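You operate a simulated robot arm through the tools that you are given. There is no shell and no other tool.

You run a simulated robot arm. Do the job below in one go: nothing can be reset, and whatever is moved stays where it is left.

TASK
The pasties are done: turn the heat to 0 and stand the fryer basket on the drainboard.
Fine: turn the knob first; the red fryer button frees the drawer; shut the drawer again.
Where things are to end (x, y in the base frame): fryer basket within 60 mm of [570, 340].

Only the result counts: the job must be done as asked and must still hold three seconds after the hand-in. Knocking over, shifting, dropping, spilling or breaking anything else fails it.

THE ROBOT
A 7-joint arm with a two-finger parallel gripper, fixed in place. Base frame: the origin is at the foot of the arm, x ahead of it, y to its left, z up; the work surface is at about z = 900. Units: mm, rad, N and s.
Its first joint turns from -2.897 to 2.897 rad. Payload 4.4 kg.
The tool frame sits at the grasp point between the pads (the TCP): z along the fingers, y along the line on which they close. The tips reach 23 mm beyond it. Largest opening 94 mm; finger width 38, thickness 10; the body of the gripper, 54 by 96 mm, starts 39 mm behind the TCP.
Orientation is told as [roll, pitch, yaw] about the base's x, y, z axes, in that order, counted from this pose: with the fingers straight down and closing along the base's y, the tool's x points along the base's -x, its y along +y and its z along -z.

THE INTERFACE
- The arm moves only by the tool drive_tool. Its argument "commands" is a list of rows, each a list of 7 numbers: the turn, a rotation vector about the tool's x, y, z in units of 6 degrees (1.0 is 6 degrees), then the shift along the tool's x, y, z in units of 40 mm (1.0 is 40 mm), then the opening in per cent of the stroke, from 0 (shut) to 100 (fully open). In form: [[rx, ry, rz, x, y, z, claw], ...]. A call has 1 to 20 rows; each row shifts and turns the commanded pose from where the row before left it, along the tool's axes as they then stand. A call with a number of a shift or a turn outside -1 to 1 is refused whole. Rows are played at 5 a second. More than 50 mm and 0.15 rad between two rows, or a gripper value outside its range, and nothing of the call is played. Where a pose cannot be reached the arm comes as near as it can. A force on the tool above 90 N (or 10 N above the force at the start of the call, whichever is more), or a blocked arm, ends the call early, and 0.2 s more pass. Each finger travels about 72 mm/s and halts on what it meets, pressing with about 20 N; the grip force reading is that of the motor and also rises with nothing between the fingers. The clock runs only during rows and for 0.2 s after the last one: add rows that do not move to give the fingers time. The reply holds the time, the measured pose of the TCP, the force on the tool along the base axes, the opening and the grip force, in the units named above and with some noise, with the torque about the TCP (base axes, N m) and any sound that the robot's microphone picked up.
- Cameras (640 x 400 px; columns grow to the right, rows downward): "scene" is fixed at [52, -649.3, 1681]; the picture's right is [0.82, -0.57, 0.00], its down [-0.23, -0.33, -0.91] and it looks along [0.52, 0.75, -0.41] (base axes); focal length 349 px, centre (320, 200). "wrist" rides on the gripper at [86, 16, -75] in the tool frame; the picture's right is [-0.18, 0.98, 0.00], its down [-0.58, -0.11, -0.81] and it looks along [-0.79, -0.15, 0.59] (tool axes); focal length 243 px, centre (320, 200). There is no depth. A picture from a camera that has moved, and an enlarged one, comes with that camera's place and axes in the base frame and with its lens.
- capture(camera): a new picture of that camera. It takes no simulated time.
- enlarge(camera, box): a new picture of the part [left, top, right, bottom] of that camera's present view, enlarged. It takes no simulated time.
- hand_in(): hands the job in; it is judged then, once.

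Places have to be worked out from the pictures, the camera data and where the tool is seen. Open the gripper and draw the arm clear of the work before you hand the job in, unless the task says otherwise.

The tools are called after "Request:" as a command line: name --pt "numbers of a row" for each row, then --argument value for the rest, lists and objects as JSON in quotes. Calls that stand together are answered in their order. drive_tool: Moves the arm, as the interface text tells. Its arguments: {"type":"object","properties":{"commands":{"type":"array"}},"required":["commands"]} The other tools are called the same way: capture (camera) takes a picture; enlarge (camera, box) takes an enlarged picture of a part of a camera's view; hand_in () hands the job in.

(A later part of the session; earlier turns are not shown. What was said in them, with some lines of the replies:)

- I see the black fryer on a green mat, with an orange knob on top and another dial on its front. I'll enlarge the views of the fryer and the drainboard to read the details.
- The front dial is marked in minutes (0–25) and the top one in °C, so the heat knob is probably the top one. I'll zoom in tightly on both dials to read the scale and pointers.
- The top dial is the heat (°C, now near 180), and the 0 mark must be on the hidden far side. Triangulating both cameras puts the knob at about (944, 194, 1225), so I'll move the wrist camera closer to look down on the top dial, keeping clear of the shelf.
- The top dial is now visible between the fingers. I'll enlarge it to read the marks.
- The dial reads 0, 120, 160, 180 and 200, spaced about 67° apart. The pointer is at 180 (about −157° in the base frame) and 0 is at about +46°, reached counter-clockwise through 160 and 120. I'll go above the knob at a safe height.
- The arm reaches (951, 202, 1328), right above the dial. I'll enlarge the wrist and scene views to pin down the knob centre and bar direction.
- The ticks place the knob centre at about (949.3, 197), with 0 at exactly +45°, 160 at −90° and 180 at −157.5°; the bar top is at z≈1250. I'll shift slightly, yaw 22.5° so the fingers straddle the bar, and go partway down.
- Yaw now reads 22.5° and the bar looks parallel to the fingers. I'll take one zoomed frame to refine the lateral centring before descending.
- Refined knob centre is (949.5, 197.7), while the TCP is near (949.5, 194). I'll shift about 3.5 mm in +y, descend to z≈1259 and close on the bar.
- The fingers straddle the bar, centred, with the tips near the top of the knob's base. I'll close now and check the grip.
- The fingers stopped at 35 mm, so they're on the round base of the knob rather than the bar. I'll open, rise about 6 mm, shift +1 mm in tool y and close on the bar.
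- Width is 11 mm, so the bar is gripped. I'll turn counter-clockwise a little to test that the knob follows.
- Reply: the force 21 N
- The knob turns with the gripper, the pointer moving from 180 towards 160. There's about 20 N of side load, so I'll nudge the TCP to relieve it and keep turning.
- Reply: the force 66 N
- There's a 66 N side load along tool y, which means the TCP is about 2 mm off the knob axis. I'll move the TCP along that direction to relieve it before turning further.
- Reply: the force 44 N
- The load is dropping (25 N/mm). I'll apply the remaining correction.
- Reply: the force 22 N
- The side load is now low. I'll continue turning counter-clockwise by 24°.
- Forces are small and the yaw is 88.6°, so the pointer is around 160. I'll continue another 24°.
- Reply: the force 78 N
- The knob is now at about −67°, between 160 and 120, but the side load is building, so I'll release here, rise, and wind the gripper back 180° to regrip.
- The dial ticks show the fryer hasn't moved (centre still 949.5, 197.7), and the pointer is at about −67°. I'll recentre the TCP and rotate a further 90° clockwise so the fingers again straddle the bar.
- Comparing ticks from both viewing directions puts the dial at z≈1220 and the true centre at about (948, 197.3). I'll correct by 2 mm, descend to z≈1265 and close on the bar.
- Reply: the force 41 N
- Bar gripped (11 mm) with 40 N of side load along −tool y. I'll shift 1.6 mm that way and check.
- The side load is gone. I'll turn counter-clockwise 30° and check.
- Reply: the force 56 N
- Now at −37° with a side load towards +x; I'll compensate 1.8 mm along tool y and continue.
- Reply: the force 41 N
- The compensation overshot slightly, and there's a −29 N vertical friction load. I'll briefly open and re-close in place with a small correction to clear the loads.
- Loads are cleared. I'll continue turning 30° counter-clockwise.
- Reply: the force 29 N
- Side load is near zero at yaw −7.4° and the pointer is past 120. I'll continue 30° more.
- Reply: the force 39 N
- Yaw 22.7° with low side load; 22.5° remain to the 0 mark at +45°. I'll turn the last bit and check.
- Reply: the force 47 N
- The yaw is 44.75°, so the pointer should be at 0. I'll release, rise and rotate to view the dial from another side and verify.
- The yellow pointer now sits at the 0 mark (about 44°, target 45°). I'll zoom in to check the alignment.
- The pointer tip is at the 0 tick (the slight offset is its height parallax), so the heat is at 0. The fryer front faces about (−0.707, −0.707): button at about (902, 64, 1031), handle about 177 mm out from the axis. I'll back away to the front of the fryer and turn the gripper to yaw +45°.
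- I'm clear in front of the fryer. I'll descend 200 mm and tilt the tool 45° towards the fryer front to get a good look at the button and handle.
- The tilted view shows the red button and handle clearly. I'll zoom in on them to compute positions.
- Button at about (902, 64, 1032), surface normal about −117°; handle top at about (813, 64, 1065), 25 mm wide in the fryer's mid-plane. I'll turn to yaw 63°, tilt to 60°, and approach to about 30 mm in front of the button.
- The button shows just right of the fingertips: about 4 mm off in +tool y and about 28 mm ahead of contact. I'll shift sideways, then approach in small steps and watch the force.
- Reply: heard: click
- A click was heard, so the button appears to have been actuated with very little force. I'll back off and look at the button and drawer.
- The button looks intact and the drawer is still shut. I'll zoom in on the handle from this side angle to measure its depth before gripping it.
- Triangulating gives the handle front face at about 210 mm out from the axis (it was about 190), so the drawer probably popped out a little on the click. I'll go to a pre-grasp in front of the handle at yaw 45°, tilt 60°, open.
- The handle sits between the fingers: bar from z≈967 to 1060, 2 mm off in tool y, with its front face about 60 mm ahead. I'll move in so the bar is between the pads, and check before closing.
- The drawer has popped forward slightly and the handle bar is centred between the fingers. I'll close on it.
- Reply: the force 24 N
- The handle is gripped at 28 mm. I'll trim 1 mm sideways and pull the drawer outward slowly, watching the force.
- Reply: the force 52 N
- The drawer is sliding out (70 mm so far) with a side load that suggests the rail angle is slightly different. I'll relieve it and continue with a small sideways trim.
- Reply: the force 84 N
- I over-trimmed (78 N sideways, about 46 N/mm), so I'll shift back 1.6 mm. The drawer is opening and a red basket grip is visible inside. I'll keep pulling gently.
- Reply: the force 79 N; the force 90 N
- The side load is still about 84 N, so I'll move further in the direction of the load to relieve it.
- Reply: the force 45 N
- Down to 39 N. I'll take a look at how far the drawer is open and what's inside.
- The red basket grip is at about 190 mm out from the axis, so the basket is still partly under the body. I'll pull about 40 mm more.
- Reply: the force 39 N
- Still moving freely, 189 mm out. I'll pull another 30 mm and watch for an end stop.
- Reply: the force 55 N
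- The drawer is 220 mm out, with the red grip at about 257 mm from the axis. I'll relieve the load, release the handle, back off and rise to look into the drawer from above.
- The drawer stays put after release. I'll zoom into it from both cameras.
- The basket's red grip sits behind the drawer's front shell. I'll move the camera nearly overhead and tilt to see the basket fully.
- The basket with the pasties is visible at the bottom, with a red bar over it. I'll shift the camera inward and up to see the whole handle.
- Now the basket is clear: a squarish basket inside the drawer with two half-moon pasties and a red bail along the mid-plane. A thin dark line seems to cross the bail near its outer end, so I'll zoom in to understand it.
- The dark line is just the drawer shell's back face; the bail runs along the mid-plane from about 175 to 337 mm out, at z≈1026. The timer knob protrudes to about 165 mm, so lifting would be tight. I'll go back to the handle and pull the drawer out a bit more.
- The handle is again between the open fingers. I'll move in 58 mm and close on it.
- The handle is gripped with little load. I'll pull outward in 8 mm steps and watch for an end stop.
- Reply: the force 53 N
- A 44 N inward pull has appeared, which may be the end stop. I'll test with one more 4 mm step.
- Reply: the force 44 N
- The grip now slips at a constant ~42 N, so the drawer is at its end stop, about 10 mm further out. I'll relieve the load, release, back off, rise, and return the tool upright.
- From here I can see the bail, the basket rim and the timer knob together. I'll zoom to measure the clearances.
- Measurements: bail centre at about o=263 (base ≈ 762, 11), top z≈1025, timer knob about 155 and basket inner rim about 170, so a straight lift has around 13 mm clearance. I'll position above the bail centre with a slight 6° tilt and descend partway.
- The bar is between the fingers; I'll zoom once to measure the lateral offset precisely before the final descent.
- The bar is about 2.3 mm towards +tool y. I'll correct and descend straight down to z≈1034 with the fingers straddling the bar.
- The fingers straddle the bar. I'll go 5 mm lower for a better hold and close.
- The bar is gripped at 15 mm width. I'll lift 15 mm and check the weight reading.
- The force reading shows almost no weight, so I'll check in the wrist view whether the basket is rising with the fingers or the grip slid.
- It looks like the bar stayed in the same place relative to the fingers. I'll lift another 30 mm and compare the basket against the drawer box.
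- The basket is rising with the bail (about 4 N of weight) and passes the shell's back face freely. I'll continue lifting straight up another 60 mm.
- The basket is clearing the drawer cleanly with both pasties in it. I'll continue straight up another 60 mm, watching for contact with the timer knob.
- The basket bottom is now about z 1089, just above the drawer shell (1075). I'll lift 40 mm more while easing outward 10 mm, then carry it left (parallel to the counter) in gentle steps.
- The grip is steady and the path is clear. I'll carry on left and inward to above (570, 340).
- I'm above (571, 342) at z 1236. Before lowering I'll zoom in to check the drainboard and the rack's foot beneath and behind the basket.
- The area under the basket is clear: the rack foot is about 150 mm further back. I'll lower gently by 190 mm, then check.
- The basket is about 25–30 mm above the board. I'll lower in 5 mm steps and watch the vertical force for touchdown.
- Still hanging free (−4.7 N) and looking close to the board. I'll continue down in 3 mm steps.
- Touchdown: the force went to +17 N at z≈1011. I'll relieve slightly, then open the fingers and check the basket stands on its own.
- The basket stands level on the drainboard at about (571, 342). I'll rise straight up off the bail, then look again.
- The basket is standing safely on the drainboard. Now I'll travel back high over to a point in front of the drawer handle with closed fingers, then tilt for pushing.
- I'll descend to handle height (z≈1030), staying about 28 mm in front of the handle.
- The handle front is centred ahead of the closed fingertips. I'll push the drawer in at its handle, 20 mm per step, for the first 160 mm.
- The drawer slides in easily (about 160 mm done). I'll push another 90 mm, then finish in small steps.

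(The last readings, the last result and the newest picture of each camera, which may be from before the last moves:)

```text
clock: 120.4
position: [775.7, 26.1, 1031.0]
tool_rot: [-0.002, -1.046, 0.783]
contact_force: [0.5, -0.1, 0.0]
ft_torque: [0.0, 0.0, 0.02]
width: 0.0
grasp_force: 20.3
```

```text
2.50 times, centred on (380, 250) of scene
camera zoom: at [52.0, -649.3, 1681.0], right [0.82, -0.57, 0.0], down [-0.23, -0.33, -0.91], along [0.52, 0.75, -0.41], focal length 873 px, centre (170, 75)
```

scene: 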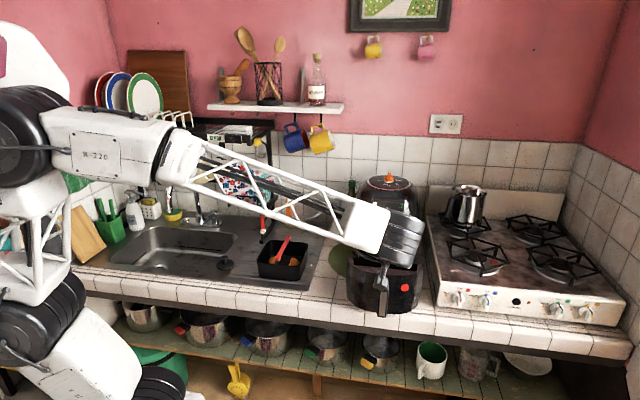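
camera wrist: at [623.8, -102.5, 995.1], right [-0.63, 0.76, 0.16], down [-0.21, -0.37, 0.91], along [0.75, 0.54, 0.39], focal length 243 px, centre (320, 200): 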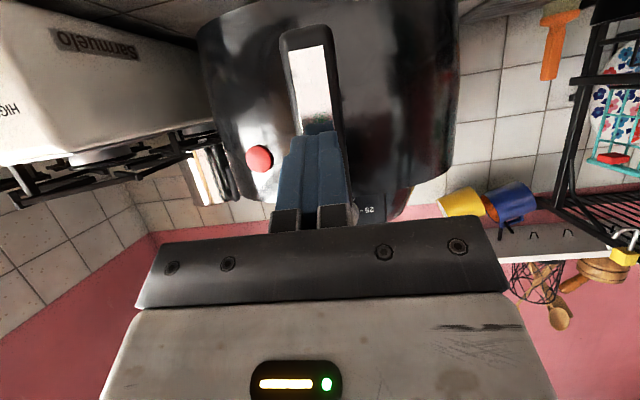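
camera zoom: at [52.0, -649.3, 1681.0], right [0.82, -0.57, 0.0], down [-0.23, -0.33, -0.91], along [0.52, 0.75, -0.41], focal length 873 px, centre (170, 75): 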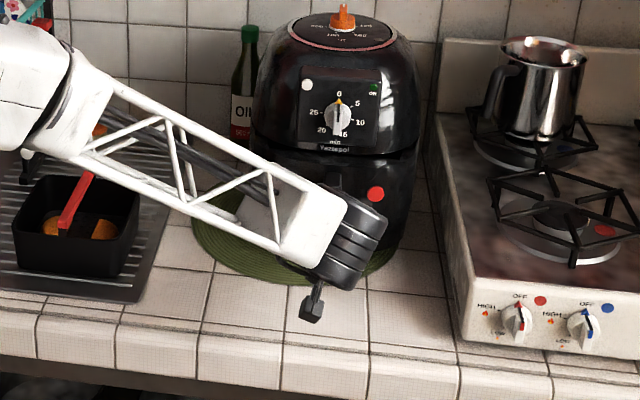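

About 30 mm remain. I'll push in 5 mm steps, listening for the latch click.

Request:
drive_tool --pt "0 0 0 -0.0625 0 0.108 0" --pt "0 0 0 -0.0625 0 0.108 0" --pt "0 0 0 -0.0625 0 0.108 0" --pt "0 0 0 -0.0625 0 0.108 0" --pt "0 0 0 0 0 0 0"

Request:
enlarge --camera "scene" --box '[340, 180, 440, 290]'

```text
clock: 121.6
position: [789.2, 38.2, 1031.1]
tool_rot: [0.0, -1.048, 0.787]
contact_force: [-3.9, -2.9, -1.3]
ft_torque: [-0.02, 0.03, 0.01]
width: 0.0
grasp_force: 20.2
```

```text
3.64 times, centred on (390, 235) of scene
camera zoom: at [52.0, -649.3, 1681.0], right [0.82, -0.57, 0.0], down [-0.23, -0.33, -0.91], along [0.52, 0.75, -0.41], focal length 1269 px, centre (66, 73)
```

zoom: 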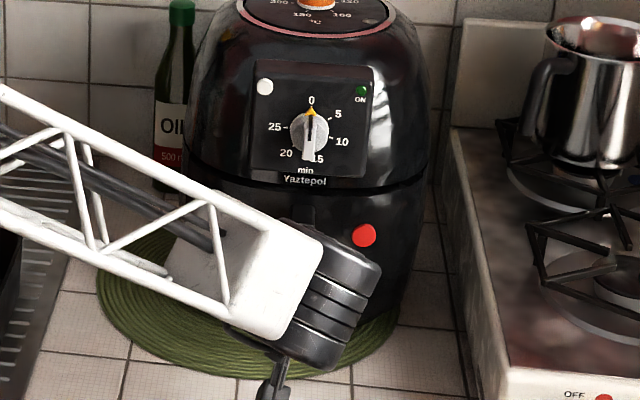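

It's nearly shut with a light 5 N resistance. I'll keep pushing in 4 mm steps.

Request:
drive_tool --pt "0 0 0 -0.05 0 0.0866 0" --pt "0 0 0 -0.05 0 0.0866 0" --pt "0 0 0 0 0 0 0"

Request:
drive_tool --pt "0 0 0 -0.05 0 0.0866 0" --pt "0 0 0 -0.025 0 0.0433 0" --pt "0 0 0 0 0 0 0"

Request:
enlarge --camera "scene" --box '[340, 180, 440, 290]'

```text
clock: 122.4
position: [793.3, 43.8, 1032.2]
tool_rot: [0.0, -1.049, 0.785]
contact_force: [-43.2, -24.8, 8.3]
ft_torque: [0.67, 0.03, 0.39]
width: 0.0
grasp_force: 19.8
```

```text
clock: 122.8
position: [794.9, 45.5, 1032.4]
tool_rot: [0.002, -1.047, 0.784]
contact_force: [-38.9, -18.6, 11.5]
ft_torque: [0.5, -0.25, 0.44]
width: 0.1
grasp_force: 19.5
stopped in row 1: the force on the tool passed its limit at 112 N (the readings are from after the stop); the commanded pose is now the measured one
```

```text
3.64 times, centred on (390, 235) of scene
camera zoom: at [52.0, -649.3, 1681.0], right [0.82, -0.57, 0.0], down [-0.23, -0.33, -0.91], along [0.52, 0.75, -0.41], focal length 1269 px, centre (66, 73)
```

zoom: 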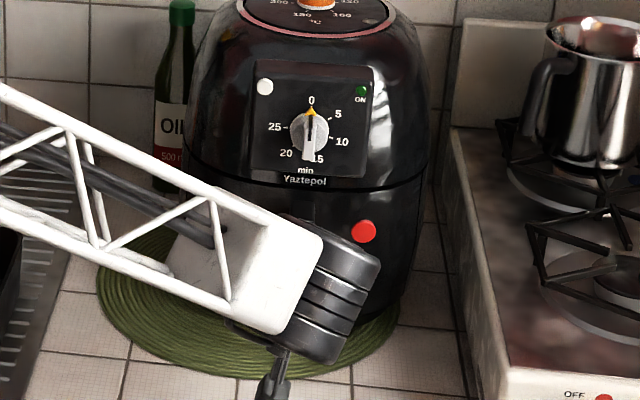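

A hard stop (112 N peak): the drawer is flush, and the button is back at its original picture position. I'll back off and see that it stays shut.

Request:
drive_tool --pt "0 0 0 0.05 0 -0.087 0" --pt "0 0 0 0.25 0 -0.433 0" --pt "0 0 0 0.375 0 -0.65 0" --pt "0 0 0 0.375 0 -0.65 0" --pt "0 0 0 0.375 0 -0.65 0" --pt "0 0 0 0 0 0 0"

Request:
capture --camera "wrist"

Request:
enlarge --camera "scene" --box '[320, 160, 450, 290]'

```text
clock: 124.2
position: [713.2, -34.0, 1031.7]
tool_rot: [0.0, -1.047, 0.783]
contact_force: [-0.3, 1.0, 0.4]
ft_torque: [-0.01, -0.02, -0.03]
width: 0.4
grasp_force: 19.9
```

```text
taken
camera wrist: at [625.6, -99.4, 995.6], right [-0.63, 0.76, 0.16], down [-0.21, -0.37, 0.91], along [0.75, 0.54, 0.39], focal length 243 px, centre (320, 200)
```

wrist: 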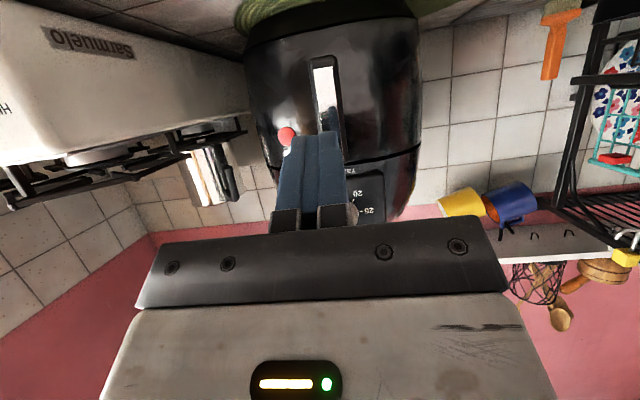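

```text
3.08 times, centred on (385, 225) of scene
camera zoom: at [52.0, -649.3, 1681.0], right [0.82, -0.57, 0.0], down [-0.23, -0.33, -0.91], along [0.52, 0.75, -0.41], focal length 1074 px, centre (120, 123)
```

zoom: 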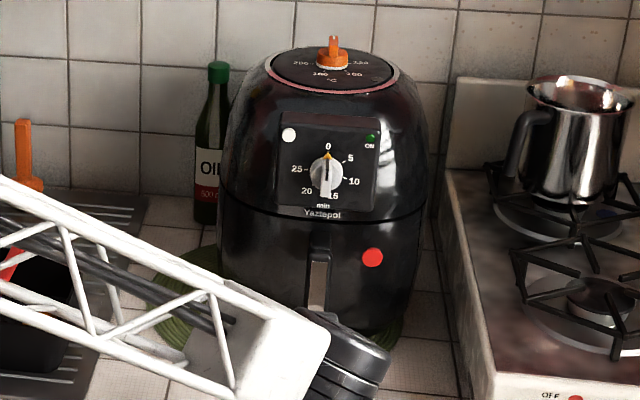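

The drawer stays shut, with the view identical to the start. I'll rise, bring the tool upright, open the gripper and draw clear.

Request:
drive_tool --pt "0 0 0 0.3 0 -0.52 0" --pt "0 0 0 -0.8 0 -0.462 20" --pt "0 0 0 -0.8 0 -0.462 50" --pt "0 0 0 -0.8 0 -0.462 80" --pt "0 0 0 -0.8 0 -0.462 100" --pt "0 0 0 -0.8 0 -0.462 100" --pt "0 0 0 -0.8 0 -0.462 100" --pt "0 0 0 -0.8 0 -0.462 100" --pt "0 0 0 -0.8 0 -0.462 100" --pt "0 0 0 0 0 0 100"

Request:
drive_tool --pt "0 1 0 0 0 0 100" --pt "0 1 0 0 0 0 100" --pt "0 1 0 0 0 0 100" --pt "0 1 0 0 0 0 100" --pt "0 1 0 0 0 0 100" --pt "0 1 0 0 0 0 100" --pt "0 1 0 0 0 0 100" --pt "0 1 0 0 0 0 100" --pt "0 1 0 0 0 0 100" --pt "0 1 0 0 0 0 100" --pt "0 0 0 0 0 -0.9 100" --pt "0 0 0 0 0 -0.9 100" --pt "0 0 0 0 0 -0.9 100" --pt "0 0 0 0 0 0 100"

Request:
capture --camera "wrist"

Request:
capture --camera "scene"

```text
clock: 126.4
position: [697.1, -51.3, 1325.3]
tool_rot: [0.001, -1.045, 0.784]
contact_force: [0.0, -1.0, 0.5]
ft_torque: [-0.01, -0.04, 0.01]
width: 93.8
grasp_force: 0.0
```

```text
clock: 129.4
position: [697.4, -54.0, 1434.7]
tool_rot: [0.0, 0.001, 0.786]
contact_force: [0.2, 0.7, -0.3]
ft_torque: [0.0, 0.05, -0.01]
width: 94.0
grasp_force: 0.0
```

```text
taken
camera wrist: at [624.6, -103.7, 1509.6], right [-0.56, 0.83, 0.0], down [0.49, 0.33, 0.81], along [0.67, 0.45, -0.59], focal length 243 px, centre (320, 200)
```

wrist: 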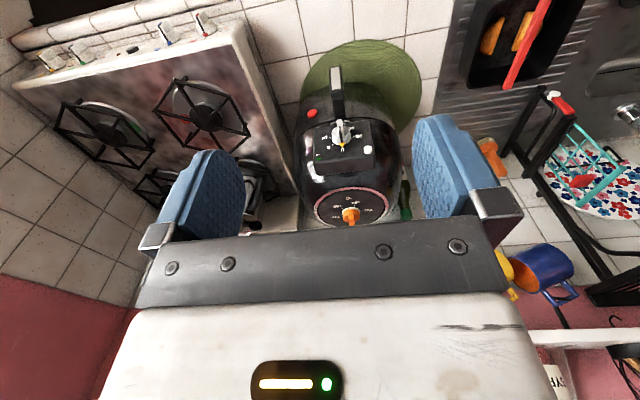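

```text
taken
```

scene: 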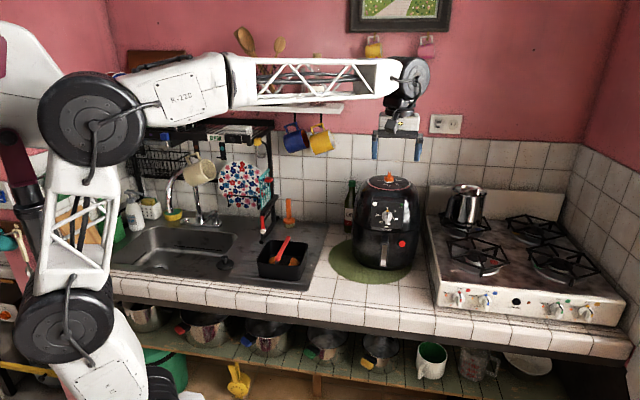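

Everything looks in place. One last zoom on the dial, drawer and basket before handing in.

Request:
enlarge --camera "wrist" --box '[295, 170, 405, 235]'

Request:
enlarge --camera "scene" --box '[230, 165, 430, 300]'

Request:
enlarge --camera "scene" --box '[365, 165, 415, 196]'

```text
5.82 times, centred on (350, 202) of wrist
camera zoom: at [624.6, -103.7, 1509.6], right [-0.56, 0.83, 0.0], down [0.49, 0.33, 0.81], along [0.67, 0.45, -0.59], focal length 1412 px, centre (146, 186)
```

zoom: 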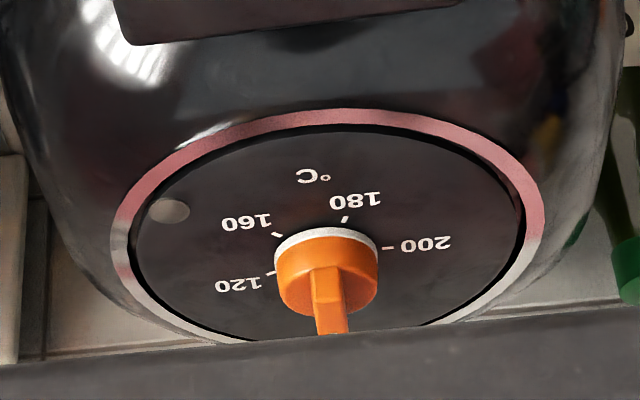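

```text
2.96 times, centred on (330, 232) of scene
camera zoom: at [52.0, -649.3, 1681.0], right [0.82, -0.57, 0.0], down [-0.23, -0.33, -0.91], along [0.52, 0.75, -0.41], focal length 1034 px, centre (290, 104)
```

zoom: 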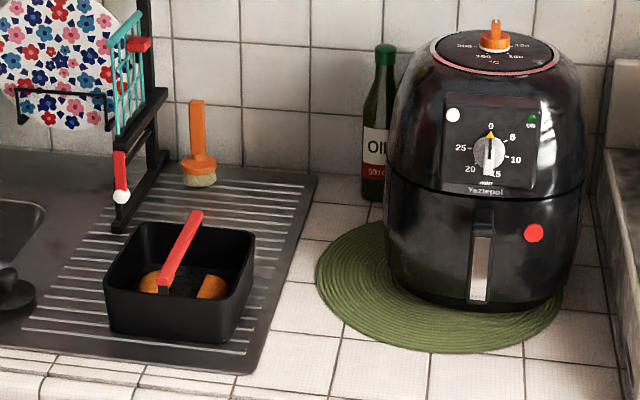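

```text
12.80 times, centred on (390, 180) of scene
camera zoom: at [52.0, -649.3, 1681.0], right [0.82, -0.57, 0.0], down [-0.23, -0.33, -0.91], along [0.52, 0.75, -0.41], focal length 4468 px, centre (-576, 450)
```

zoom: 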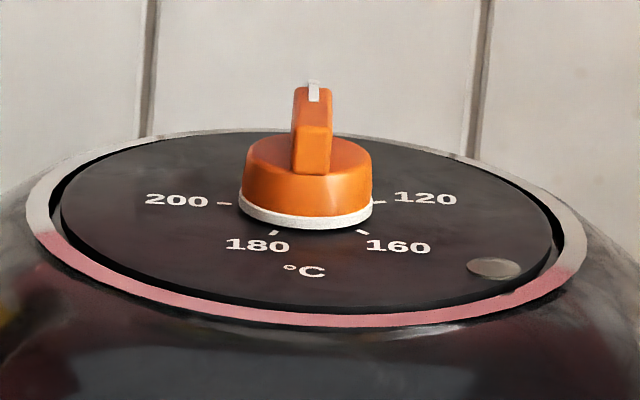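

The heat pointer is at 0, the drawer is shut and flush, and the fryer hasn't moved. The basket stands level on the drainboard at about (571, 342) with both pasties in it. The gripper is open and the arm is clear, so I'm handing in.

Request:
hand_in

```text
The job is handed in.
```

The pasties are off the heat: the fryer's temperature knob is at 0 and the basket is standing on the drainboard. I've handed the job in; I don't have the judging result.

- **Heat:** I turned the top °C knob first, from 180 counter-clockwise to the 0 mark. The pointer looked to be within about 1° of the mark. The minutes dial on the front still reads 0, as at the start.
- **Basket:** it stands level at about (571, 342), roughly 2 mm from the target, with both pasties still in it.
- **Drawer:** the red button clicked and the drawer came free. After lifting the basket out, I pushed the drawer back in until it stopped hard. I heard no latch click on closing, but it stayed flush after I backed away.
- **Everything else:** the dial and button are where they were in the first pictures, so the fryer has not shifted. I saw nothing else moved or knocked over.

The gripper is open and the arm is clear of the work.
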